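You operate a simulated robot arm through the tools that you are given. There is no shell and no other tool.

You run a simulated robot arm. Do the job below in one go: nothing can be reset, and whatever is moved stays where it is left.

JOB
Dip the basket of tomatoes till they are clean, stand it on the drain board and empty the tank.
Fine: the tomatoes stay in the basket; lift up again, drain valve shut at the end. Where these are worked on the way, their far stop is far enough and under half their travel is too little: basket lift.
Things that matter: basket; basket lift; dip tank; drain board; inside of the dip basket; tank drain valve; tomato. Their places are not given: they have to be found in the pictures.

It is judged by the outcome, as a careful person would: the job done as asked, and still so three seconds after it is handed in. It fails if anything else is knocked over, pushed out of place, dropped, spilled or broken.

ROBOT AND FRAMES
A 7-joint arm with a two-finger parallel gripper, fixed in place. Base frame: the origin is at the foot of the arm, x ahead of it, y to its left, z up. Lengths are in mm, angles in rad, forces in N, time in s.
With the tool pointing down near the work surface it reaches from about 460 to 920 mm from the base axis. Its first joint turns from -2.007 to 2.007 rad. Payload 3.91 kg.
The tool frame sits at the grasp point between the pads (the TCP): z along the fingers, y along the line on which they close. The tips reach 30 mm beyond it. Largest opening 110 mm; finger width 20, thickness 10; the body of the gripper, 48 by 112 mm, starts 55 mm behind the TCP.
Orientation is that of the tool frame in the base frame, as a unit quaternion [w, x, y, z]. With the fingers straight down and closing along the base's y, the tool's x points along the base's -x, its y along +y and its z along -z.

CONTROLS
- The arm moves only by the tool jog_arm. Its argument "steps" is a list of rows, each a list of 3 entries, a list of its own where there are three numbers: the turn, a rotation vector about the tool's x, y, z in units of 8 degrees (1.0 is 8 degrees), then the shift along the tool's x, y, z in units of 25 mm (1.0 is 25 mm), then the opening, from 0 (shut) to 1 (fully open). In form: [[[wx, wy, wz], [tx, ty, tz], claw], ...]. A call has 1 to 20 rows; each row shifts and turns the commanded pose from where the row before left it, along the tool's axes as they then stand. A call with a number of a shift or a turn outside -1 to 1 is refused whole. Rows are played at 5 a second. More than 50 mm and 0.15 rad between two rows, or a gripper value outside its range, and nothing of the call is played. A pose out of reach is approached as far as the arm can. The call stops where the force on the tool passes 90 N (or 10 N more than at its start, if that is more) or the arm is blocked; 0.2 s more then pass. Each finger travels about 153 mm/s and halts on what it meets, pressing with about 30 N; the grip force reading is that of the motor and also rises with nothing between the fingers. The clock runs only during rows and for 0.2 s after the last one: add rows that do not move to give the fingers time. It gives the time, the measured TCP pose, the force on the tool (base axes), the opening and the grip force at its end, in the units of the frame above (readings bear some noise), with the torque about the TCP (base axes, N m) and any sound that the robot's microphone picked up, and new pictures: "views" is both (left out), scene, wrist or none.
- Cameras (640 x 400 px; columns grow to the right, rows downward): "scene" is fixed at [38.5, 510.1, 1499]; the picture's right is [-0.37, -0.93, 0.00], its down [-0.62, 0.25, -0.74] and it looks along [0.69, -0.27, -0.67] (base axes); focal length 234 px, centre (320, 200). "wrist" rides on the gripper at [72, 17, -103] in the tool frame; the picture's right is [-0.23, 0.97, 0.00], its down [-0.76, -0.18, -0.62] and it looks along [-0.61, -0.14, 0.78] (tool axes); focal length 222 px, centre (320, 200).
- slide_trunk(by): slides the trunk up (or, below 0, down) by that many mm; the arm rides with it, the base frame stays. It gives what a move gives, with no picture.
- point_at(camera, pixels): there is no depth. For up to 12 entries [column, row, z] of the newest picture of that camera ("zoom" is the newest enlarged one), the place [x, y] in the base frame at which the ray of that pixel passes the height z, good to about 3 mm, but the place of the scene camera against the robot may be out by one fixed shift of up to 25 mm in any direction. The clock stands still meanwhile.
- zoom(camera, box): a new picture of the part [left, top, right, bottom] of that camera's present view, enlarged. The clock stands still meanwhile.
- hand_in(): hands the job in; it is judged then, once.

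Unless the task says otherwise, let go and move clear before handing in.

The tools are called as a command line: name --argument value ..., lists and objects as JSON in quotes. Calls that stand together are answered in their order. jog_arm: Moves the arm, as the interface text tells. Its arguments: {"type":"object","properties":{"steps":{"type":"array","items":{"type":"array"}},"views":{"type":"string","enum":["both","scene","wrist","none"]}},"required":["steps"]} The other tools are called the same way: slide_trunk (by) slides the trunk up or down; point_at (camera, pixels) gives the place at which the rays of pixels pass given heights; zoom (camera, box) takes an enlarged picture of a part of a camera's view; hand_in () hands the job in.

At the start:

```text
time_s: 0.0
ee_pos: [355.0, 324.6, 1343.6]
tool_rot: [0.0, 0.001, 1.0, 0.001]
contact_force: [0.5, -0.8, 0.3]
torque: [0.0, 0.03, -0.01]
gripper_width: 110.1
grasp_force: 0.1
trunk travel left (down, up): [-850.0, 140.0]
```

scene: 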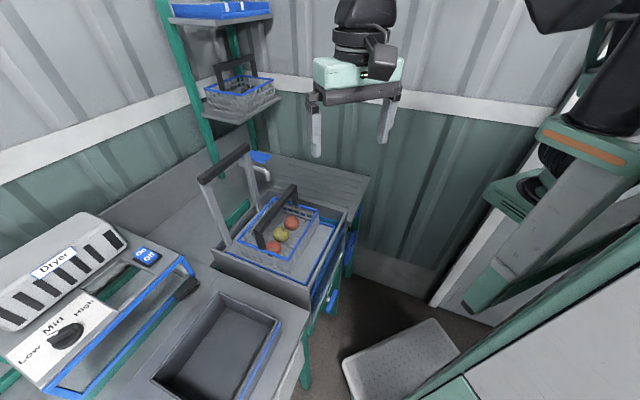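
wrist: 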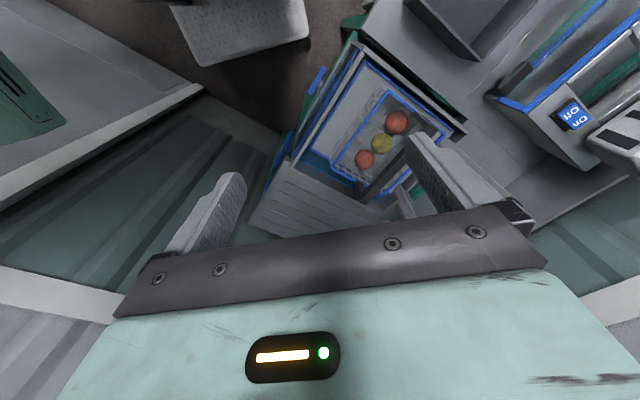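

The scene picture shows the tank with the basket of tomatoes around pixel (285,235), a lift-like handle frame at (225,170), and a slatted board at (330,185). I'll zoom to see the parts in detail.

zoom --camera "scene" --box '[180, 130, 380, 330]'

zoom --camera "wrist" --box '[240, 20, 480, 250]'

```text
2.00 times, centred on (280, 230) of scene
```

zoom: 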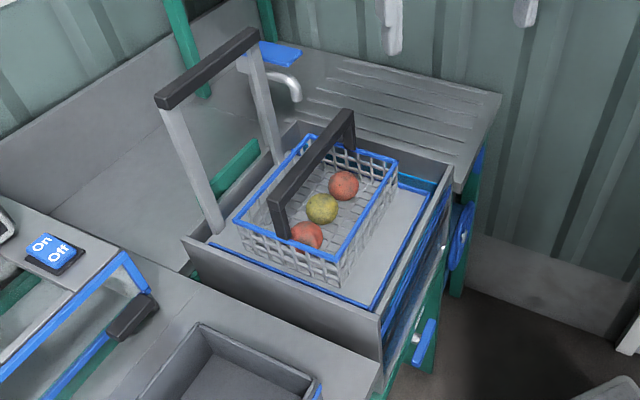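

```text
1.74 times, centred on (360, 135) of wrist
```

zoom: 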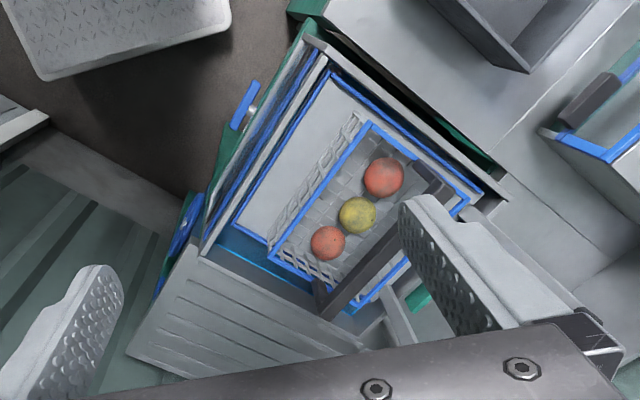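

The basket sits on a blue-edged lift tray inside the tank, with the lift's black bar at zoom (205,68) and blue lever handles on the tank front. I'll measure rays at several heights for rough triangulation.

point_at --camera "scene" --pixels '[[202, 181, 900], [202, 181, 1200], [246, 150, 900], [246, 150, 1200], [261, 243, 900], [261, 243, 1050], [295, 190, 900], [295, 190, 1050], [372, 178, 900], [278, 230, 900], [291, 222, 900], [273, 247, 900]]'

point_at --camera "wrist" --pixels '[[397, 122, 900], [380, 144, 900], [365, 159, 900], [405, 215, 900], [405, 215, 1050], [362, 195, 900], [362, 195, 1050], [360, 31, 900], [315, 115, 900], [250, 230, 900], [375, 68, 900], [318, 75, 700]]'

```text
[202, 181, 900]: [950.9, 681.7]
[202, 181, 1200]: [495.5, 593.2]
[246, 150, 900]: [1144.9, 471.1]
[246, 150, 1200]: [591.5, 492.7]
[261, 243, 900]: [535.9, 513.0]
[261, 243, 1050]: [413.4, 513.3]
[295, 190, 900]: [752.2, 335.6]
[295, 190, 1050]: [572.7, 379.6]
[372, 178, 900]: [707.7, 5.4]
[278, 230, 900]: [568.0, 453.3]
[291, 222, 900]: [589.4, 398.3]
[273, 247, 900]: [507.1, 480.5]
```

```text
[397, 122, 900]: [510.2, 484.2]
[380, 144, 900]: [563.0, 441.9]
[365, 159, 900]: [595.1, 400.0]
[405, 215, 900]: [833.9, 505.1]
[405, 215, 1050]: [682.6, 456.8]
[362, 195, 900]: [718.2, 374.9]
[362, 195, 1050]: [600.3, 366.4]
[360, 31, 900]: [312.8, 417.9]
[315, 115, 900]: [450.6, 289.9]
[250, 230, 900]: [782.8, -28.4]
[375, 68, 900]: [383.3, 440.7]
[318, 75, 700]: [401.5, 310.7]
```

Tomatoes triangulate to about z≈900 near (509,482), (565,445), (592,399). Next I'll get the tank rim, lift uprights and blue levers.

point_at --camera "scene" --pixels '[[311.5, 300, 920], [346, 220, 920], [212, 249, 920], [265, 195, 920], [227.5, 245, 880], [260, 210, 880], [352, 246, 750], [333, 302, 750], [370, 178, 880], [275, 153, 880], [347, 225, 880], [300, 383, 880]]'

zoom --camera "scene" --box '[290, 200, 380, 330]'

zoom --camera "wrist" --box '[280, 40, 380, 140]'

```text
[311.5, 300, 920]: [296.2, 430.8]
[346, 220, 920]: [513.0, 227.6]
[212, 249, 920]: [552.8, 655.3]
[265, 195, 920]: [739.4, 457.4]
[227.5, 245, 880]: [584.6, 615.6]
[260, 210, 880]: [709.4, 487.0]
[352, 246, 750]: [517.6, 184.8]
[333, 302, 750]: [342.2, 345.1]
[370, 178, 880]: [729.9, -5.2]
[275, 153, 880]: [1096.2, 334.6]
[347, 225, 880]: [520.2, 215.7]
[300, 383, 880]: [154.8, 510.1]
```

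```text
3.08 times, centred on (335, 265) of scene
```

zoom: 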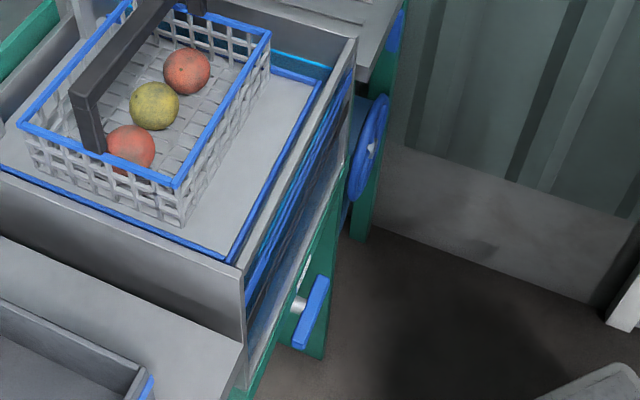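

```text
4.00 times, centred on (330, 90) of wrist
```

zoom: 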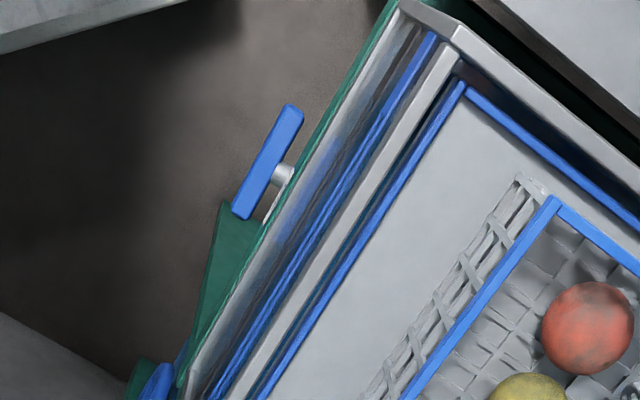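

The lever valve (blue bar on a metal stub, scene zoom (312,312)) is on the tank's glass front, and a blue hand-wheel sits to its right. I'll turn the tool so the wrist camera faces the bench squarely.

jog_arm --steps '[[[0, 0, -0.98], [0, 0, 0], 1], [[0, 0, -0.98], [0, 0, 0], 1], [[0, 0, -0.98], [0, 0, 0], 1], [[0, 0, -0.98], [0, 0, 0], 1], [[0, 0, -0.98], [0, 0, 0], 1], [[0, 0, -0.98], [0, 0, 0], 1], [[0, 0, 0], [0, 0, 0], 1]]'

```text
time_s: 1.6
ee_pos: [355.2, 325.5, 1342.9]
tool_rot: [0.0, -0.4, 0.917, -0.001]
contact_force: [-0.5, 0.1, -0.5]
torque: [0.03, 0.02, 0.0]
gripper_width: 109.9
grasp_force: 0.0
trunk travel left (down, up): [-850.0, 140.0]
```

scene: 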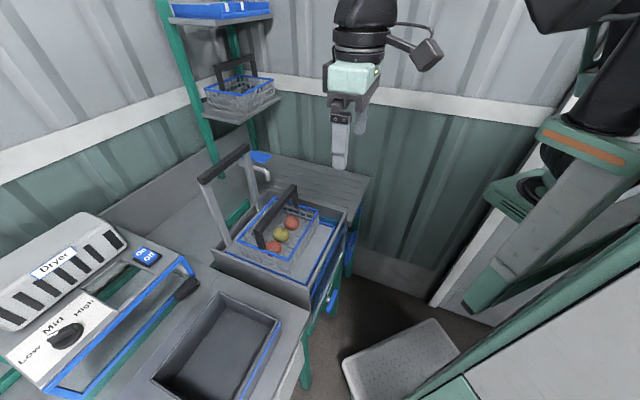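
wrist: 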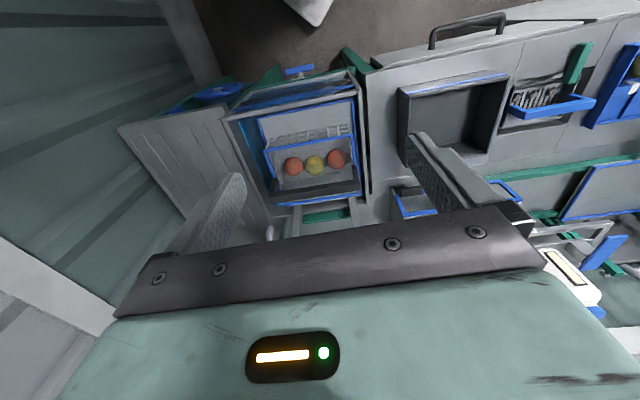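

The station is now square in the wrist view: tank centered at (305,150), blue lever at (298,72), blue wheel at (215,93). I'll zoom in on them.

zoom --camera "wrist" --box '[180, 40, 400, 240]'

zoom --camera "wrist" --box '[180, 50, 340, 130]'

point_at --camera "wrist" --pixels '[[298, 72, 700], [298, 72, 800], [215, 95, 700], [215, 95, 800], [293, 166, 900], [314, 164, 900], [336, 158, 900], [362, 100, 900], [225, 118, 900], [118, 127, 880], [188, 216, 880], [366, 205, 880]]'

```text
2.00 times, centred on (290, 140) of wrist
```

zoom: 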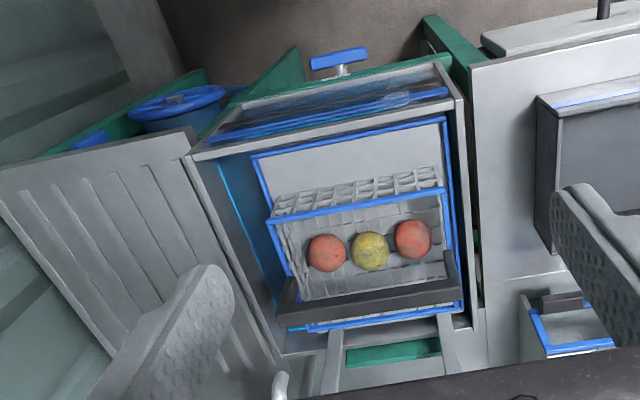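

```text
4.00 times, centred on (260, 90) of wrist
```

zoom: 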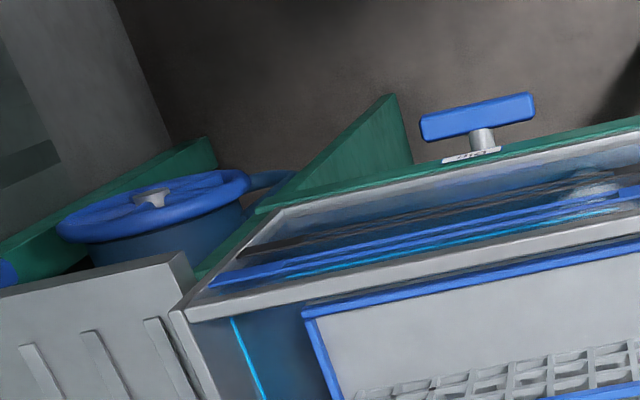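

```text
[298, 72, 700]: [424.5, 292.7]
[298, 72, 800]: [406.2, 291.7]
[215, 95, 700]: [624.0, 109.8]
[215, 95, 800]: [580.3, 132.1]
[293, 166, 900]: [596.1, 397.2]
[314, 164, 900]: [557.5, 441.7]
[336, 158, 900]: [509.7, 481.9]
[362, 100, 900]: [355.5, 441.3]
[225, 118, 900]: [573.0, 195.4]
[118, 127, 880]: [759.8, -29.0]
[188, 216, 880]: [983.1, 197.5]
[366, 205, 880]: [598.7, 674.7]
```

The lever (4x zoom (478,115)) has a small labelled plate, and the wheel (155,205) tops a separate dark cylinder to the right. I'll lower the trunk for a second viewpoint so I can triangulate accurately.

slide_trunk --by -200

```text
time_s: 3.8
ee_pos: [354.6, 325.5, 1142.4]
tool_rot: [0.0, -0.399, 0.917, 0.0]
contact_force: [-0.6, -0.8, 0.0]
torque: [0.0, 0.02, 0.0]
gripper_width: 110.0
grasp_force: 0.1
trunk travel left (down, up): [-650.0, 340.0]
```

jog_arm --steps '[[[0, 0, 0], [0, 0, 0], 1]]'

zoom --camera "wrist" --box '[160, 0, 420, 240]'

```text
time_s: 4.2
ee_pos: [353.6, 325.3, 1143.7]
tool_rot: [0.0, -0.399, 0.917, 0.0]
contact_force: [0.4, -0.5, -0.6]
torque: [-0.04, 0.02, -0.02]
gripper_width: 110.3
grasp_force: 0.1
trunk travel left (down, up): [-650.0, 340.0]
```

scene: 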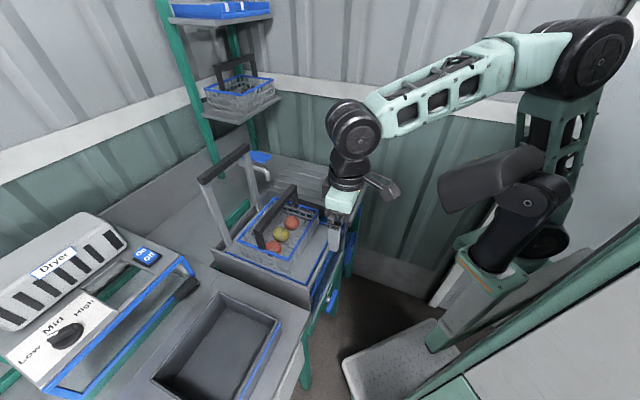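
wrist: 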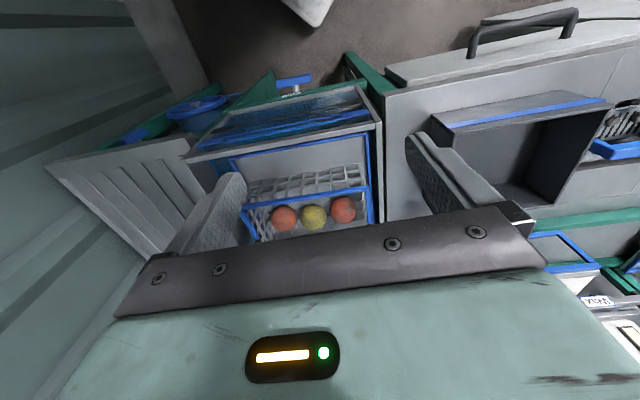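

```text
1.67 times, centred on (290, 120) of wrist
```

zoom: 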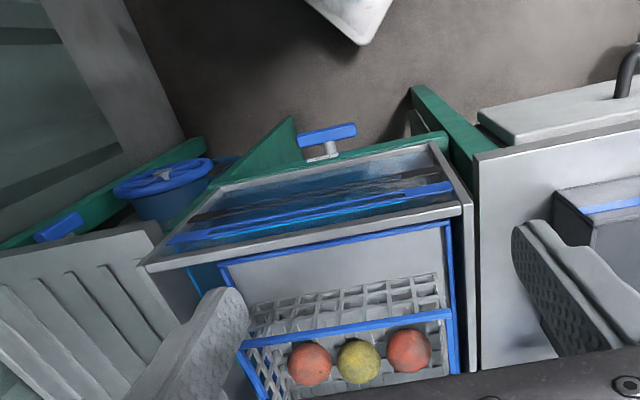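

Now I'll take rays from this second viewpoint for the lever, wheel, rim corners, tomatoes, and drain board.

point_at --camera "wrist" --pixels '[[294.2, 80, 500], [294.2, 80, 700], [195, 112, 500], [195, 112, 700], [185, 159, 900], [381, 123, 900], [185, 159, 800], [381, 123, 800], [284, 217, 900], [314, 216, 900], [343, 209, 900], [46, 164, 880]]'

zoom --camera "wrist" --box '[230, 50, 390, 150]'

zoom --camera "scene" --box '[200, 130, 360, 230]'

```text
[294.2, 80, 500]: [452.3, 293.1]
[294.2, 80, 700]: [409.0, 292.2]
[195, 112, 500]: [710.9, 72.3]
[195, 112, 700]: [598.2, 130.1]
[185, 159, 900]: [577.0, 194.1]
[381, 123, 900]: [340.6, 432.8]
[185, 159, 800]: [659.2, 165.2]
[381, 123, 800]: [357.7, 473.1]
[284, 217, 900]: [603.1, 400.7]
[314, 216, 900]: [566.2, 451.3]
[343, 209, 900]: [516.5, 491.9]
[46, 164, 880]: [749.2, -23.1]
```

```text
4.00 times, centred on (310, 100) of wrist
```

zoom: 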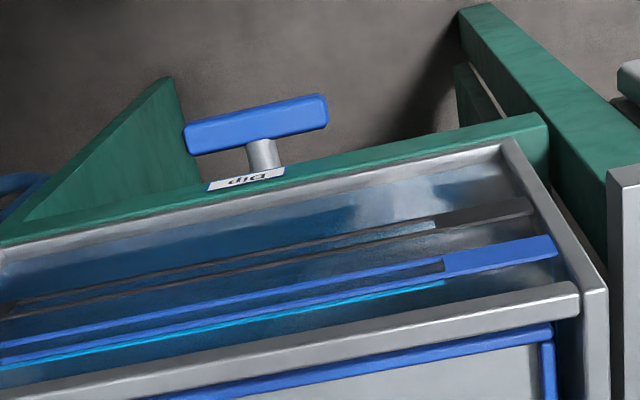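

```text
4.00 times, centred on (280, 180) of scene
```

zoom: 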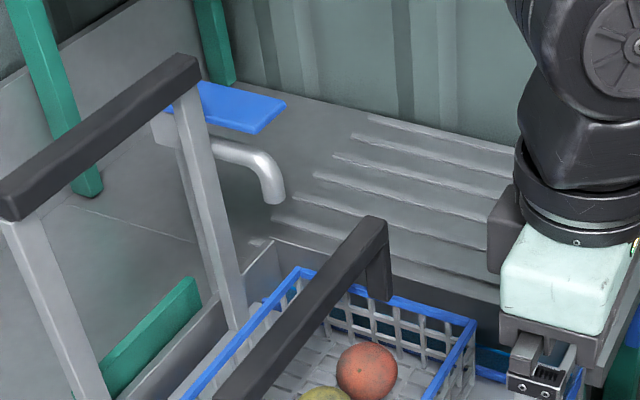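

The upside-down plate by the lever reads "Dip" (zoom (245,180)), so that lever is the dip tank's drain valve. Next I'll rise and turn the tool 90° so the fingers close front-to-back across the lift bar.

jog_arm --steps '[[[0, 0, 0.94], [0, 0, -0.4], 1], [[0, 0, 0.94], [0, 0, -0.4], 1], [[0, 0, 0.94], [0, 0, -0.4], 1], [[0, 0, 0.94], [0, 0, -0.4], 1], [[0, 0, 0.94], [0, 0, -0.4], 1], [[0, 0, 0.94], [0, 0, -0.4], 1], [[0, 0, 0.94], [0, 0, -0.4], 1], [[0, 0, 0.94], [0, 0, -0.4], 1], [[0, 0, 0.94], [0, 0, -0.4], 1], [[0, 0, 0.94], [0, 0, -0.4], 1], [[0, 0, 0.94], [0, 0, -0.4], 1], [[0, 0, 0.94], [0, 0, -0.4], 1], [[0, 0, 0], [0, 0, 0], 1]]'

```text
time_s: 7.0
ee_pos: [354.7, 325.7, 1263.9]
tool_rot: [0.0, 0.369, 0.93, 0.0]
contact_force: [0.0, 0.0, -0.4]
torque: [-0.02, -0.01, 0.01]
gripper_width: 110.1
grasp_force: 0.0
trunk travel left (down, up): [-650.0, 340.0]
```

scene: 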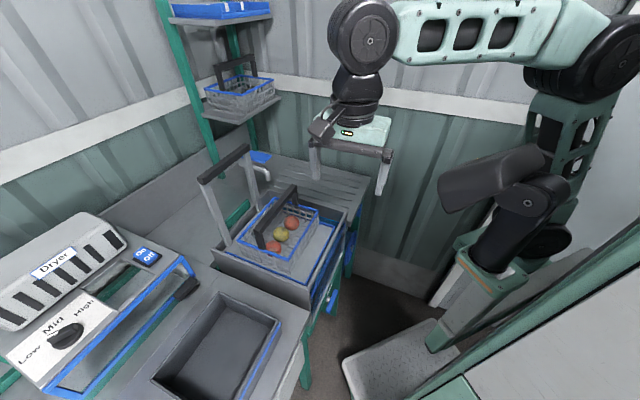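
wrist: 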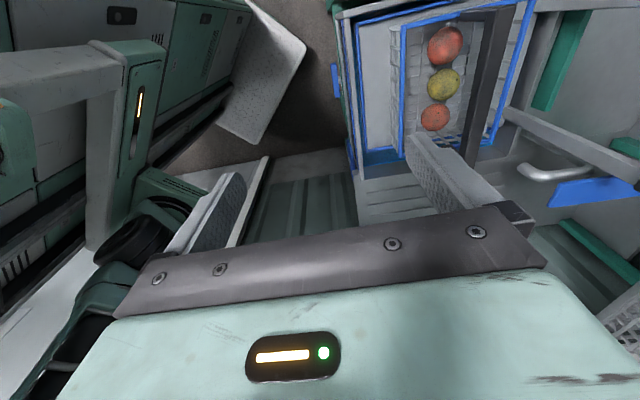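

The tool now closes along the bench depth, and the path above the basket is clear at this height. I'll move 250 mm toward the lift bar, staying high.

jog_arm --steps '[[[0, 0, 0], [0, 1, 0], 1], [[0, 0, 0], [0, 1, 0], 1], [[0, 0, 0], [0, 1, 0], 1], [[0, 0, 0], [0, 1, 0], 1], [[0, 0, 0], [0, 1, 0], 1], [[0, 0, 0], [0, 1, 0], 1], [[0, 0, 0], [0, 1, 0], 1], [[0, 0, 0], [0, 1, 0], 1], [[0, 0, 0], [0, 1, 0], 1], [[0, 0, 0], [0, 1, 0], 1], [[0, 0, 0], [0, 0, 0], 1]]'

```text
time_s: 9.4
ee_pos: [465.6, 440.4, 1252.4]
tool_rot: [-0.001, 0.368, 0.93, 0.0]
contact_force: [0.0, 0.2, -0.6]
torque: [0.02, 0.01, -0.02]
gripper_width: 109.8
grasp_force: 0.0
out of reach, approached as far as the arm can: row 7, 8, 9, 10
trunk travel left (down, up): [-650.0, 340.0]
```

scene: 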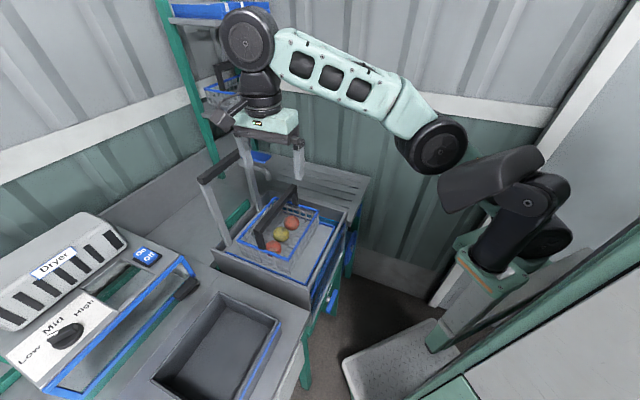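
wrist: 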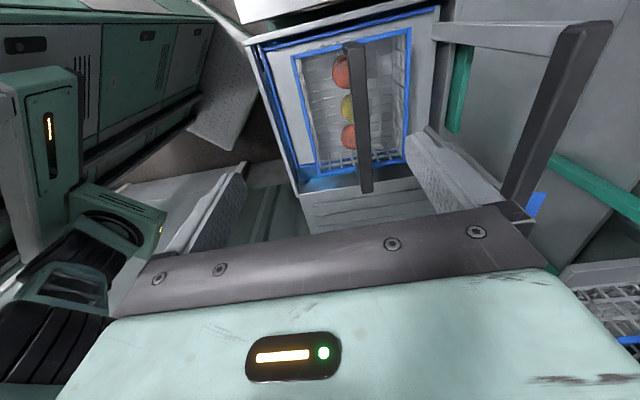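

The arm ran out of reach at row 7 because the trunk is low for this height, and it stopped at v≈640. The lift bar (580,100) and basket handle (358,110) are visible, so I'll raise the trunk to regain reach.

slide_trunk --by 200

jog_arm --steps '[[[0, 0, 0], [0, 0, 0], 1]]' --views "wrist"

```text
time_s: 11.5
ee_pos: [464.5, 441.4, 1452.9]
tool_rot: [0.0, 0.369, 0.93, 0.0]
contact_force: [0.0, -0.3, 0.1]
torque: [0.03, -0.01, 0.01]
gripper_width: 110.1
grasp_force: 0.0
trunk travel left (down, up): [-850.0, 140.0]
```

```text
time_s: 11.9
ee_pos: [464.6, 441.3, 1453.4]
tool_rot: [0.0, 0.367, 0.93, 0.0]
contact_force: [0.2, -0.5, 0.9]
torque: [0.02, -0.01, 0.0]
gripper_width: 110.4
grasp_force: 0.0
trunk travel left (down, up): [-850.0, 140.0]
```

wrist: 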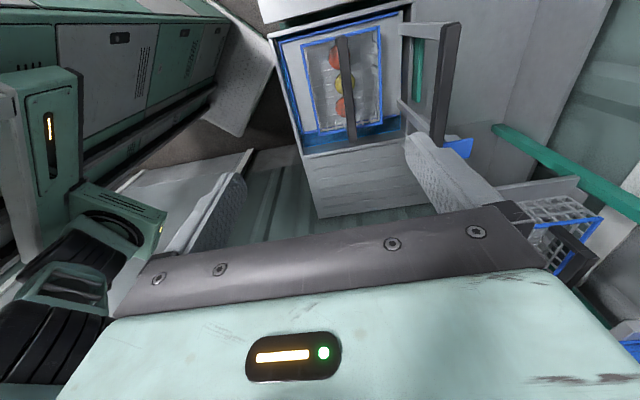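

I'll zoom on the lift bar and basket handle from this height and take their rays.

zoom --camera "wrist" --box '[270, 0, 490, 180]'

point_at --camera "wrist" --pixels '[[452, 28, 1100], [452, 28, 1150], [439, 138, 1100], [439, 138, 1150], [343, 40, 950], [343, 40, 1000], [351, 140, 950], [351, 140, 1000], [412, 5, 900], [404, 133, 900], [302, 157, 900], [272, 35, 900]]'

```text
2.22 times, centred on (380, 90) of wrist
```

zoom: 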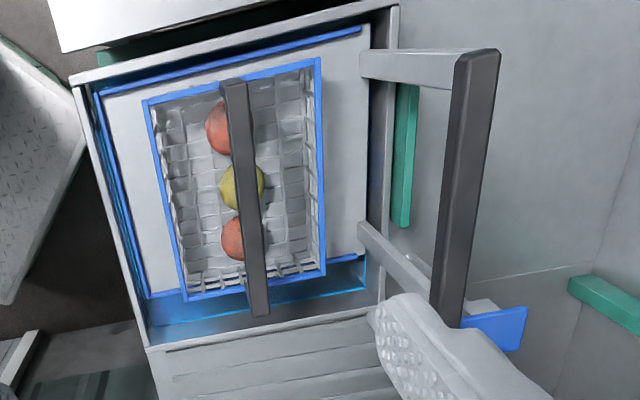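

```text
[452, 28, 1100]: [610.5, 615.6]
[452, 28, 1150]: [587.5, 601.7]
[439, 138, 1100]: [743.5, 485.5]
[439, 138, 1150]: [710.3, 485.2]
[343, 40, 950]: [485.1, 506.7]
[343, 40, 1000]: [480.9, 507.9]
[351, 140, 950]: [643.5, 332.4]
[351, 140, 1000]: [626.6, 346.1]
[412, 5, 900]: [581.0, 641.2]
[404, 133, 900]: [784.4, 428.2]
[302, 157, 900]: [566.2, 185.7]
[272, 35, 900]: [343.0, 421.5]
```

Triangulating puts the lift bar centre near (648,543) at z≈1155, and the basket handle's mid at about u=94, v=686, z≈1060. I'll descend to z≈1255 and then move over the bar.

jog_arm --steps '[[[0, 0, 0], [-0.31, 0, 1], 1], [[0, 0, 0], [-0.31, 0, 1], 1], [[0, 0, 0], [-0.31, 0, 1], 1], [[0, 0, 0], [-0.31, 0, 1], 1], [[0, 0, 0], [-0.31, 0, 1], 1], [[0, 0, 0], [-0.31, 0, 1], 1], [[0, 0, 0], [-0.31, 0, 1], 1], [[0, 0, 0], [-0.31, 0, 0.8], 1], [[0, 0, 0], [0, 1, 0], 1], [[0, 0, 0], [0, 1, 0], 1], [[0, 0, 0], [0, 1, 0], 1], [[0, 0, 0], [0, 1, 0], 1], [[0, 0, 0], [0, 1, 0], 1], [[0, 0, 0], [0, 1, 0], 1], [[0, 0, 0], [0, 1, 0], 1], [[0, 0, 0], [0, 0.8, 0], 1], [[0, 0, 0], [0, 0, 0], 1]]'

```text
time_s: 15.5
ee_pos: [594.2, 475.6, 1244.6]
tool_rot: [0.0, 0.368, 0.93, 0.0]
contact_force: [0.0, 0.6, 0.9]
torque: [0.01, 0.02, 0.02]
gripper_width: 110.0
grasp_force: 0.1
out of reach, approached as far as the arm can: row 13, 14, 15, 16
trunk travel left (down, up): [-850.0, 140.0]
```

scene: 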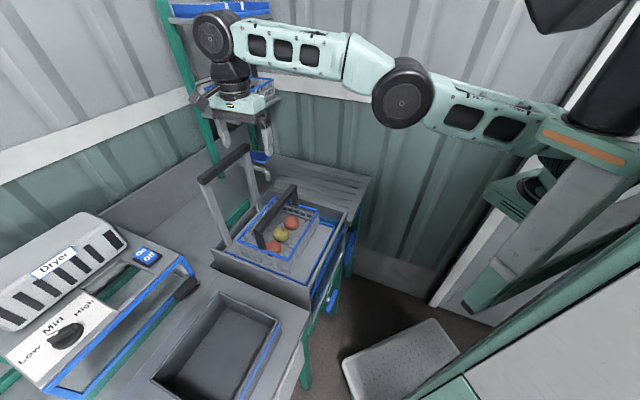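
wrist: 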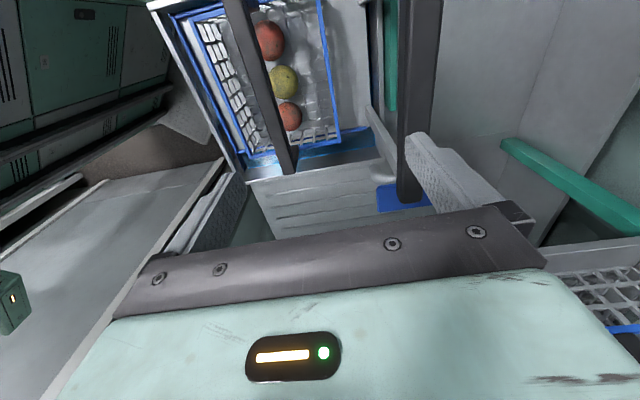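

The arm is stretched out at v≈754, about 86 mm short of the bar (seen at (415,100)). I'll raise the trunk fully so the arm reaches lower relative to its shoulder.

slide_trunk --by 140

jog_arm --steps '[[[0, 0, 0], [0, 0, 1], 1], [[0, 0, 0], [0, 0, 1], 1], [[0, 0, 0], [0, 0, 1], 1], [[0, 0, 0], [0, 0, 1], 1], [[0, 0, 0], [0, 0, 1], 1], [[0, 0, 0], [0, 1, 0], 1], [[0, 0, 0], [0, 1, 0], 1], [[0, 0, 0], [0, 1, 0], 1], [[0, 0, 0], [0, 0.5, 0], 1], [[0, 0, 0], [0, 0, 0], 1]]'

```text
time_s: 17.2
ee_pos: [592.8, 475.1, 1384.7]
tool_rot: [0.0, 0.368, 0.93, 0.001]
contact_force: [-0.5, 1.2, 0.3]
torque: [0.03, 0.0, 0.0]
gripper_width: 110.0
grasp_force: 0.1
trunk travel left (down, up): [-990.0, 0.0]
```

```text
time_s: 19.4
ee_pos: [610.3, 487.5, 1256.5]
tool_rot: [0.0, 0.368, 0.93, 0.0]
contact_force: [0.2, -0.8, -0.5]
torque: [0.0, -0.01, 0.01]
gripper_width: 109.9
grasp_force: 0.0
out of reach, approached as far as the arm can: row 6, 7, 8, 9
trunk travel left (down, up): [-990.0, 0.0]
```

scene: 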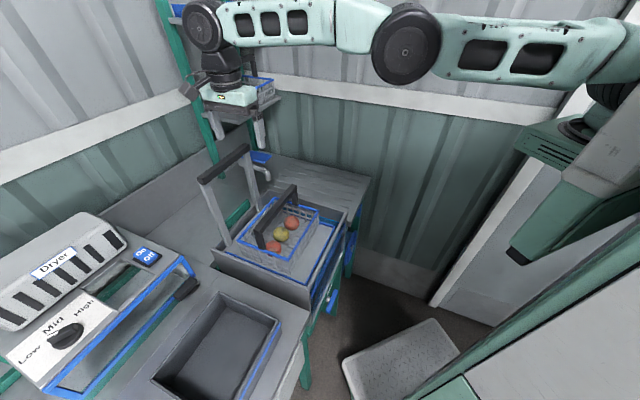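
wrist: 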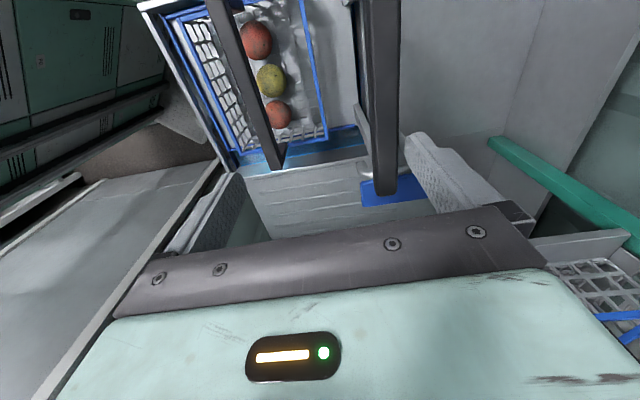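

The arm is almost straight at radius 781 while vertical, so it can't hang vertically above the bar from here. I'll tilt the fingers about 16° forward about the bar axis to gain reach, then continue.

jog_arm --steps '[[[-1, 0, 0], [0, 0, 0], 1], [[-1, 0, 0], [0, 0, 0], 1], [[-0.5, 0, 0], [0, 0, 0], 1], [[0, 0, 0], [0, 0, 0], 1]]'

```text
time_s: 20.4
ee_pos: [611.5, 487.9, 1256.7]
tool_rot: [0.064, 0.363, 0.915, 0.163]
contact_force: [0.8, -0.1, 1.0]
torque: [0.02, -0.03, -0.02]
gripper_width: 110.1
grasp_force: 0.0
trunk travel left (down, up): [-990.0, 0.0]
```

scene: 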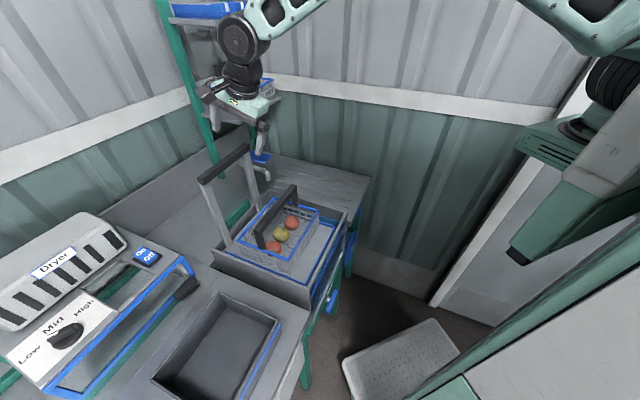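
wrist: 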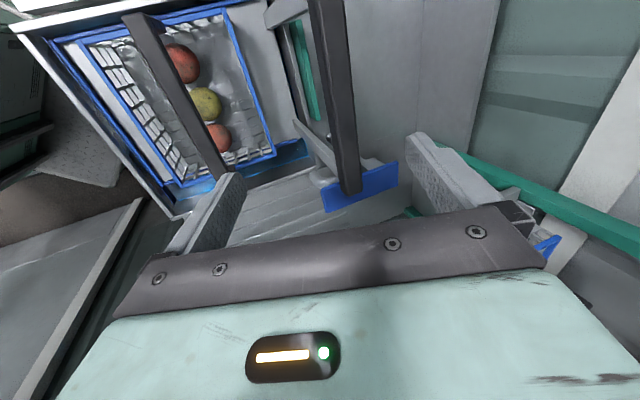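

With a 20° tilt the elbow has bent again, so there is reach to spare. I'll move 66 mm forward at constant height to sit over the bar.

jog_arm --steps '[[[0, 0, 0], [0, 0.83, 0.3], 1], [[0, 0, 0], [0, 0.83, 0.3], 1], [[0, 0, 0], [0, 0.83, 0.3], 1], [[0, 0, 0], [0, 0, 0], 1]]'

zoom --camera "wrist" --box '[160, 0, 480, 220]'

```text
time_s: 21.4
ee_pos: [656.1, 535.7, 1254.9]
tool_rot: [0.064, 0.363, 0.916, 0.16]
contact_force: [1.1, 0.6, -1.4]
torque: [0.03, 0.04, -0.04]
gripper_width: 109.9
grasp_force: 0.1
trunk travel left (down, up): [-990.0, 0.0]
```

scene: 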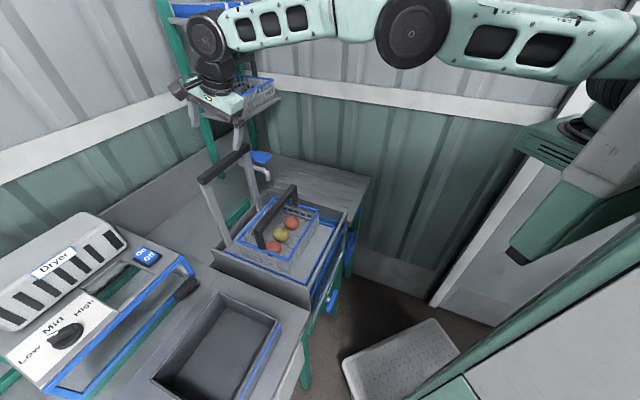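
wrist: 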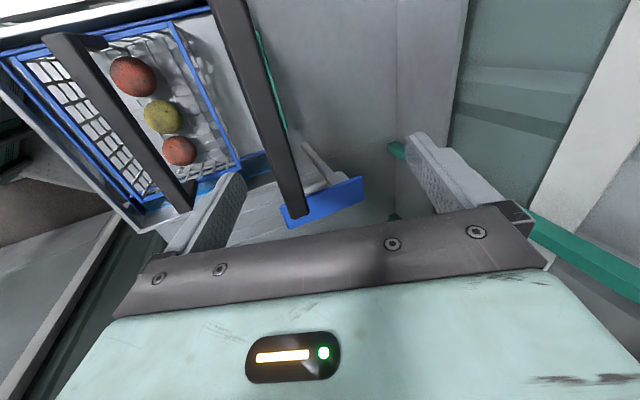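

```text
1.82 times, centred on (320, 110) of wrist
```

zoom: 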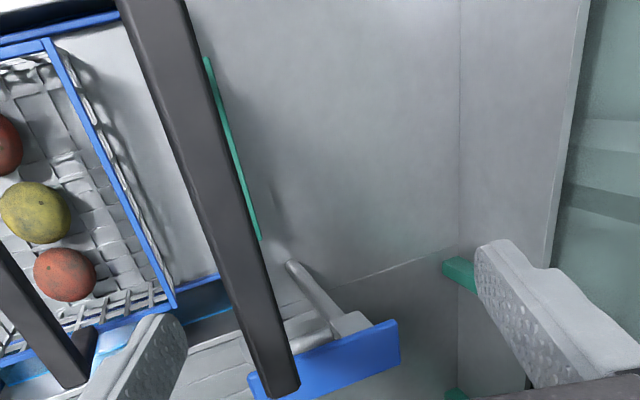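

The bar now runs from (230,0) to (293,215) in the wrist view, just left of the tool axis. I'll take its ray positions from here.

point_at --camera "wrist" --pixels '[[224, 40, 1168], [263, 40, 1168], [258, 140, 1168], [284, 140, 1168], [292, 208, 1168], [224, 40, 1140], [263, 40, 1140], [258, 140, 1140], [284, 140, 1140], [292, 208, 1140]]'

```text
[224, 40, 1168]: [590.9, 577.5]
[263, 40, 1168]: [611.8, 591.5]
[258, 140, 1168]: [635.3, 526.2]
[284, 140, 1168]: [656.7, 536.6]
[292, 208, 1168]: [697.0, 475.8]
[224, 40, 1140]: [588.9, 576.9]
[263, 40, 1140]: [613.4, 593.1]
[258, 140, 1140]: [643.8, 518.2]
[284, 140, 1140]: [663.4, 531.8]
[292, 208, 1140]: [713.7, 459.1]
```

The bar is about 25 mm wide, centred near v≈838 and z≈1155, and the tool sits over its middle with about 3° of yaw to correct. I'll descend ~95 mm with the bar between the open fingers, correcting yaw on the way.

jog_arm --steps '[[[0, -0.034, 0.094], [0, -0.38, 0.87], 1], [[0, -0.034, 0.094], [0, -0.38, 0.87], 1], [[0, -0.034, 0.094], [0, -0.38, 0.87], 1], [[0, -0.034, 0.094], [0, -0.38, 0.87], 1], [[0, 0, 0], [0, 0, 0], 1]]'

zoom --camera "scene" --box '[160, 60, 320, 220]'

```text
time_s: 22.6
ee_pos: [652.3, 532.7, 1161.8]
tool_rot: [0.069, 0.388, 0.905, 0.16]
contact_force: [-0.9, 0.3, 0.2]
torque: [0.02, -0.01, -0.01]
gripper_width: 110.0
grasp_force: 0.1
trunk travel left (down, up): [-990.0, 0.0]
```

scene: 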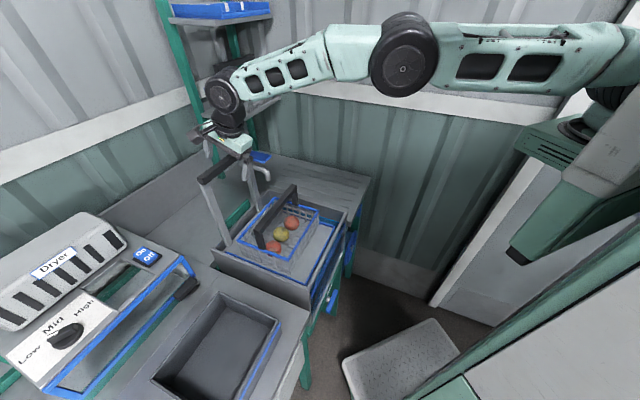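
wrist: 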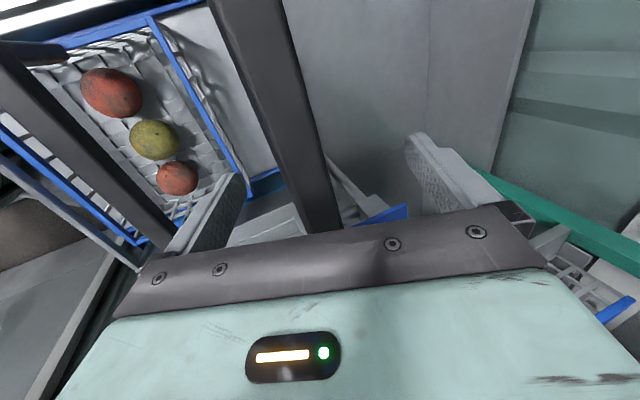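

```text
2.50 times, centred on (240, 140) of scene
```

zoom: 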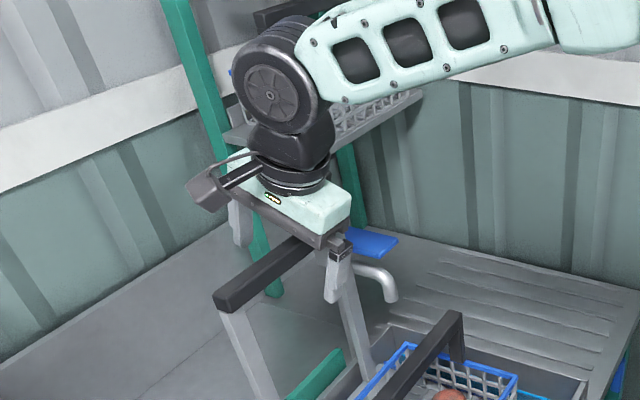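

The gripper now straddles the bar (scene zoom (280,270), wrist bar through (320,190)). I'll straighten the tool to vertical around the bar.

jog_arm --steps '[[[0.8, 0, 0], [0, 0, 0], 1], [[0.8, 0, 0], [0, 0, 0], 1], [[0.85, 0, 0], [0, 0, 0], 1], [[0, 0, 0], [0, 0, 0], 1]]'

point_at --camera "wrist" --pixels '[[320, 189, 1160]]'

```text
time_s: 23.6
ee_pos: [621.8, 495.2, 1163.7]
tool_rot: [0.013, 0.394, 0.919, 0.029]
contact_force: [0.2, -0.7, 0.0]
torque: [-0.03, 0.01, 0.0]
gripper_width: 110.0
grasp_force: 0.1
out of reach, approached as far as the arm can: row 1, 2, 3
trunk travel left (down, up): [-990.0, 0.0]
```

scene: 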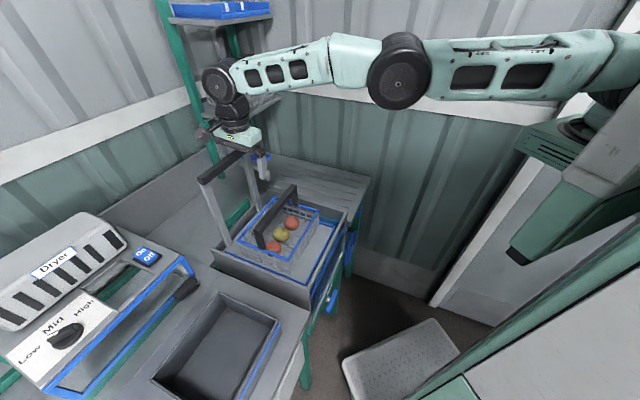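
wrist: 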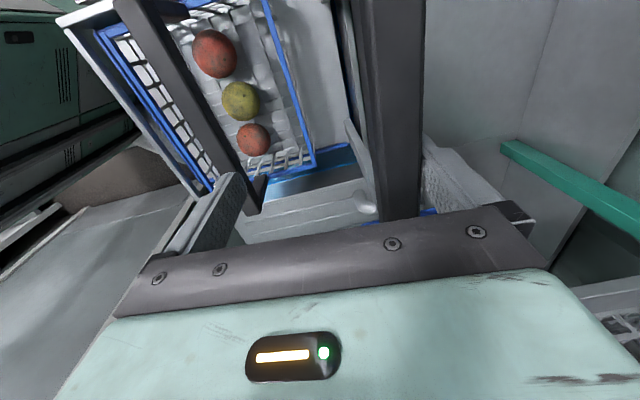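

```text
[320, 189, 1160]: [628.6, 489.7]
```

Held vertical, the arm only reaches radius ~795, so the far finger has come back close to the bar. I'll tilt forward again and check the position, aiming to approach the bar nearly horizontally with one finger above and one below.

jog_arm --steps '[[[-1, 0, 0], [0, 0, 0], 1], [[-1, 0, 0], [0, 0, 0], 1], [[0, 0, 0], [0, 0, 0], 1]]' --views "wrist"

```text
time_s: 24.4
ee_pos: [622.9, 494.4, 1165.3]
tool_rot: [0.066, 0.389, 0.905, 0.158]
contact_force: [0.1, 0.5, 0.1]
torque: [-0.01, 0.0, 0.05]
gripper_width: 109.9
grasp_force: 0.1
trunk travel left (down, up): [-990.0, 0.0]
```

wrist: 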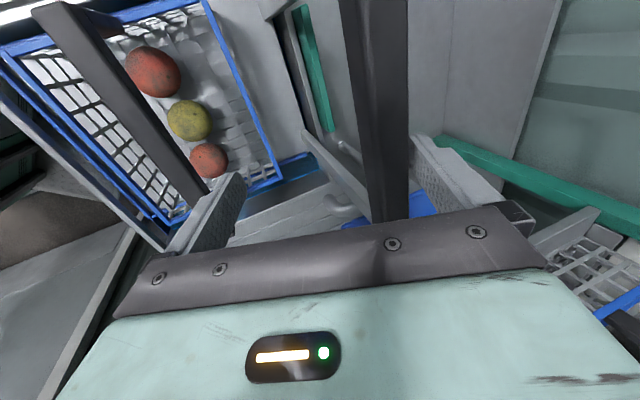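

The commanded pose follows the measured one, with TCP now at v≈792 and a 20° tilt. I'll shift forward so the bar sits at the TCP, then tilt further in stages.

jog_arm --steps '[[[0, 0, 0], [0, 0.775, 0.445], 1], [[0, 0, 0], [0, 0.775, 0.445], 1], [[-1, 0, 0], [0, 0, 0], 1], [[-1, 0, 0], [0, 0, 0], 1], [[-1, 0, 0], [0, 0, 0], 1], [[0, 0, 0], [0, 0, 0], 1]]'

zoom --camera "scene" --box '[160, 60, 320, 220]'

```text
time_s: 25.8
ee_pos: [654.5, 525.5, 1156.3]
tool_rot: [0.147, 0.366, 0.853, 0.343]
contact_force: [-0.3, 0.0, 0.0]
torque: [0.01, 0.01, 0.0]
gripper_width: 110.0
grasp_force: 0.0
trunk travel left (down, up): [-990.0, 0.0]
```

scene: 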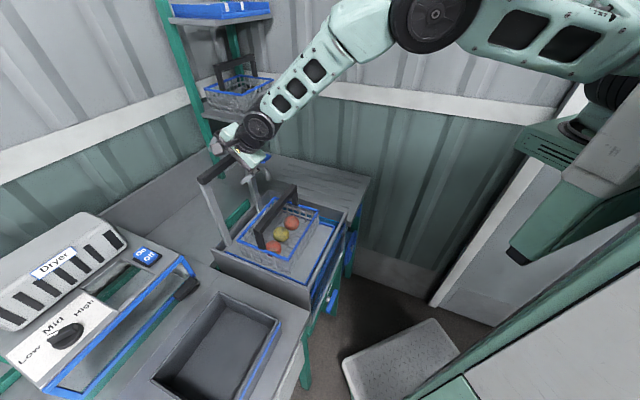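
wrist: 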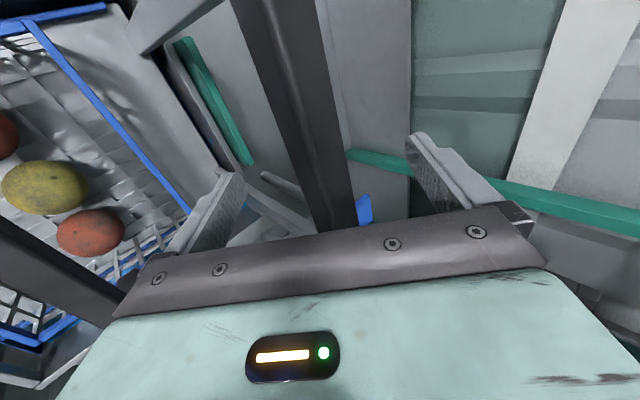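

```text
2.50 times, centred on (240, 140) of scene
```

zoom: 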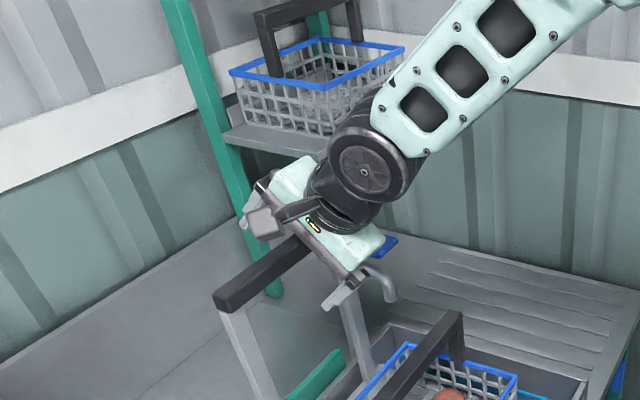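

Tilt is about 44° and the bar stays centred between the fingers, nothing touching. I'll continue another 27° of tilt.

jog_arm --steps '[[[-1, 0, 0], [0, 0, 0], 1], [[-1, 0, 0], [0, 0, 0], 1], [[-1, 0, 0], [0, 0, 0], 1], [[-0.5, 0, 0], [0, 0, 0], 1], [[0, 0, 0], [0, 0, 0], 1]]'

zoom --camera "scene" --box '[180, 100, 340, 260]'

zoom --camera "wrist" --box '[160, 0, 480, 220]'

```text
time_s: 27.0
ee_pos: [654.6, 525.8, 1157.2]
tool_rot: [0.23, 0.319, 0.745, 0.538]
contact_force: [0.1, -0.5, -0.6]
torque: [0.0, -0.01, -0.01]
gripper_width: 109.9
grasp_force: 0.0
trunk travel left (down, up): [-990.0, 0.0]
```

scene: 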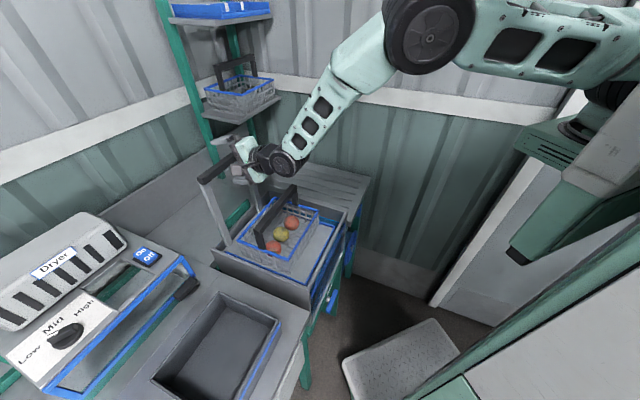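
wrist: 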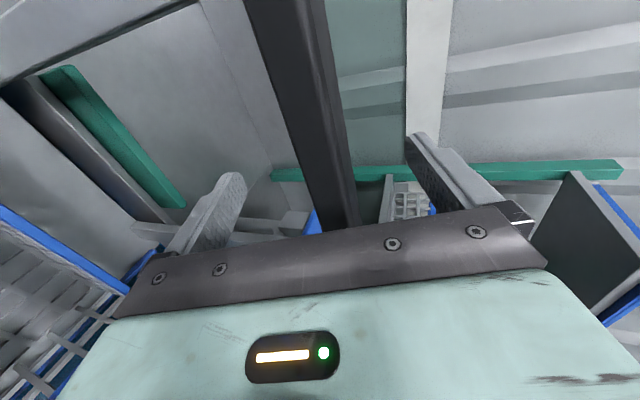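

```text
2.50 times, centred on (260, 180) of scene
```

zoom: 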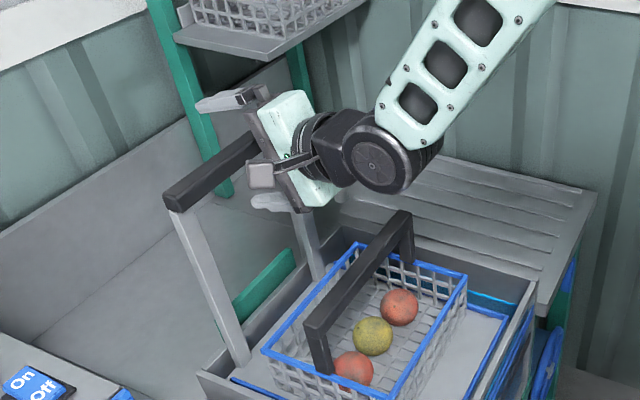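

```text
1.82 times, centred on (320, 110) of wrist
```

zoom: 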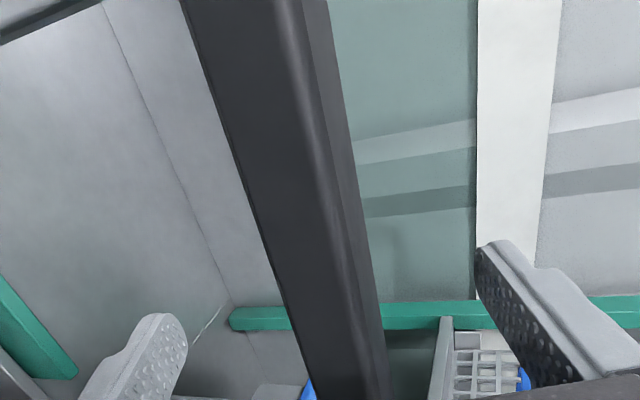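

Tilt is now ~72° with the bar centred between the fingers and the wrist well above the basket handle. I'll tilt 12° more to align the pads with the bar's top and bottom faces, then close.

jog_arm --steps '[[[-1, 0, 0], [0, 0, 0], 1], [[-0.5, 0, 0], [0, 0, 0], 1], [[0, 0, 0], [0, 0, 0], 1], [[0, 0, 0], [0, 0, 0], 0.6], [[0, 0, 0], [0, 0, 0], 0.4]]'

zoom --camera "wrist" --box '[160, 0, 480, 220]'

zoom --camera "scene" --box '[180, 100, 340, 260]'

```text
time_s: 28.2
ee_pos: [654.3, 525.5, 1156.8]
tool_rot: [0.263, 0.294, 0.685, 0.613]
contact_force: [0.4, -0.1, -0.6]
torque: [-0.03, 0.01, -0.02]
gripper_width: 44.1
grasp_force: 0.1
trunk travel left (down, up): [-990.0, 0.0]
```

scene: 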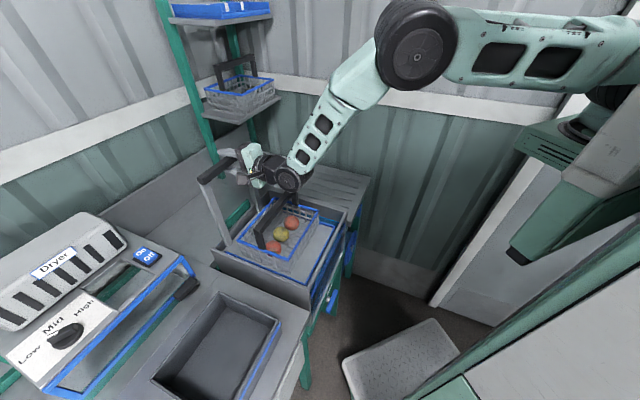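
wrist: 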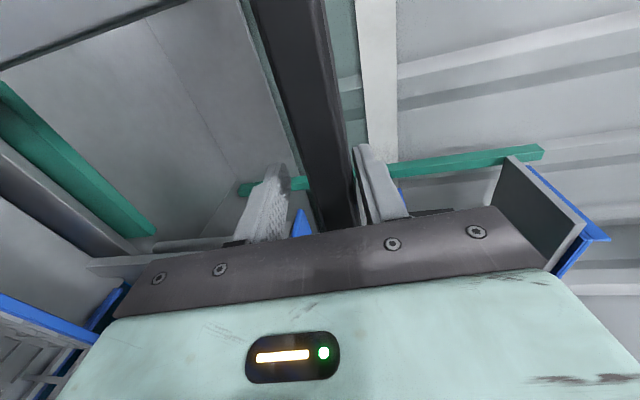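

```text
1.82 times, centred on (320, 110) of wrist
```

zoom: 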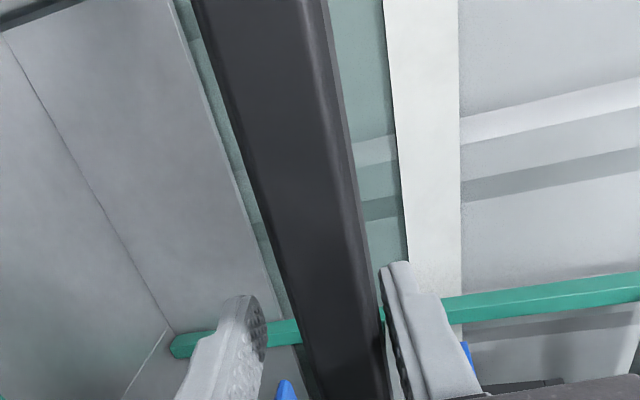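

```text
2.50 times, centred on (260, 180) of scene
```

zoom: 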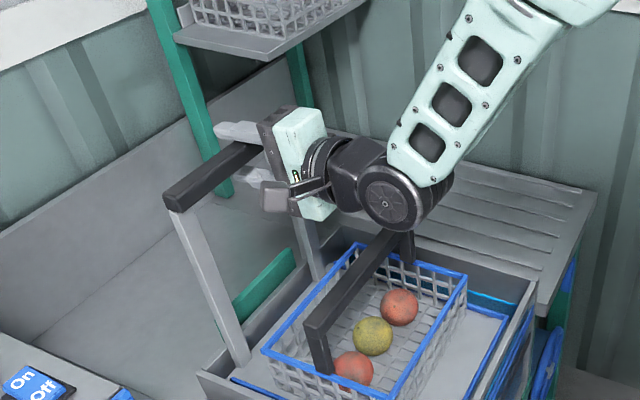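

The bar sits a bit nearer the upper finger, so I'll raise the TCP about 6 mm and then close on it.

jog_arm --steps '[[[0, 0, 0], [0, 0.25, 0], 0.4], [[0, 0, 0], [0, 0, 0], 0.3], [[0, 0, 0], [0, 0, 0], 0], [[0, 0, 0], [0, 0, 0], 0], [[0, 0, 0], [0, 0, 0], 0]]'

zoom --camera "wrist" --box '[160, 0, 480, 220]'

```text
time_s: 29.4
ee_pos: [655.5, 526.1, 1164.6]
tool_rot: [0.263, 0.293, 0.686, 0.612]
contact_force: [0.5, 1.9, 0.4]
torque: [-0.06, -1.37, 0.34]
gripper_width: 23.7
grasp_force: 45.1
trunk travel left (down, up): [-990.0, 0.0]
```

scene: 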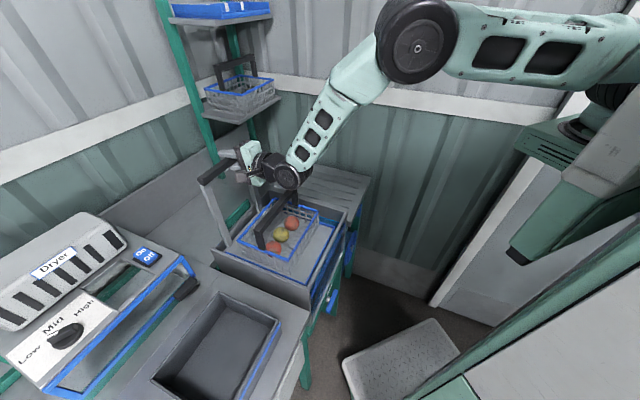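
wrist: 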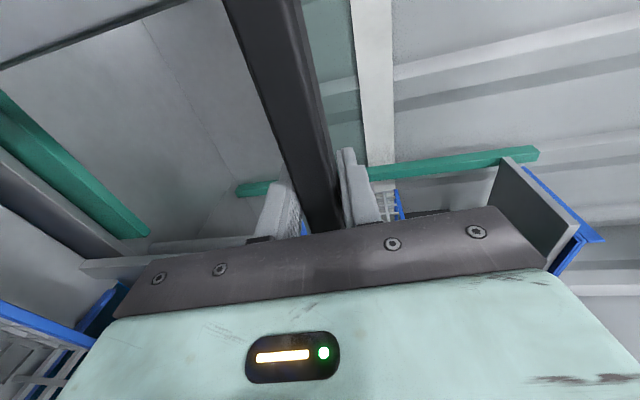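

```text
1.82 times, centred on (320, 110) of wrist
```

zoom: 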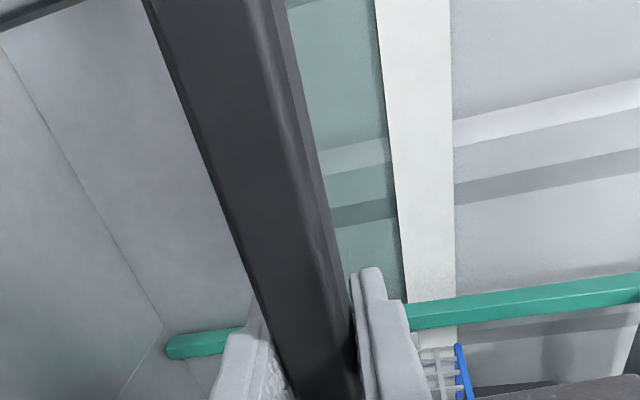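

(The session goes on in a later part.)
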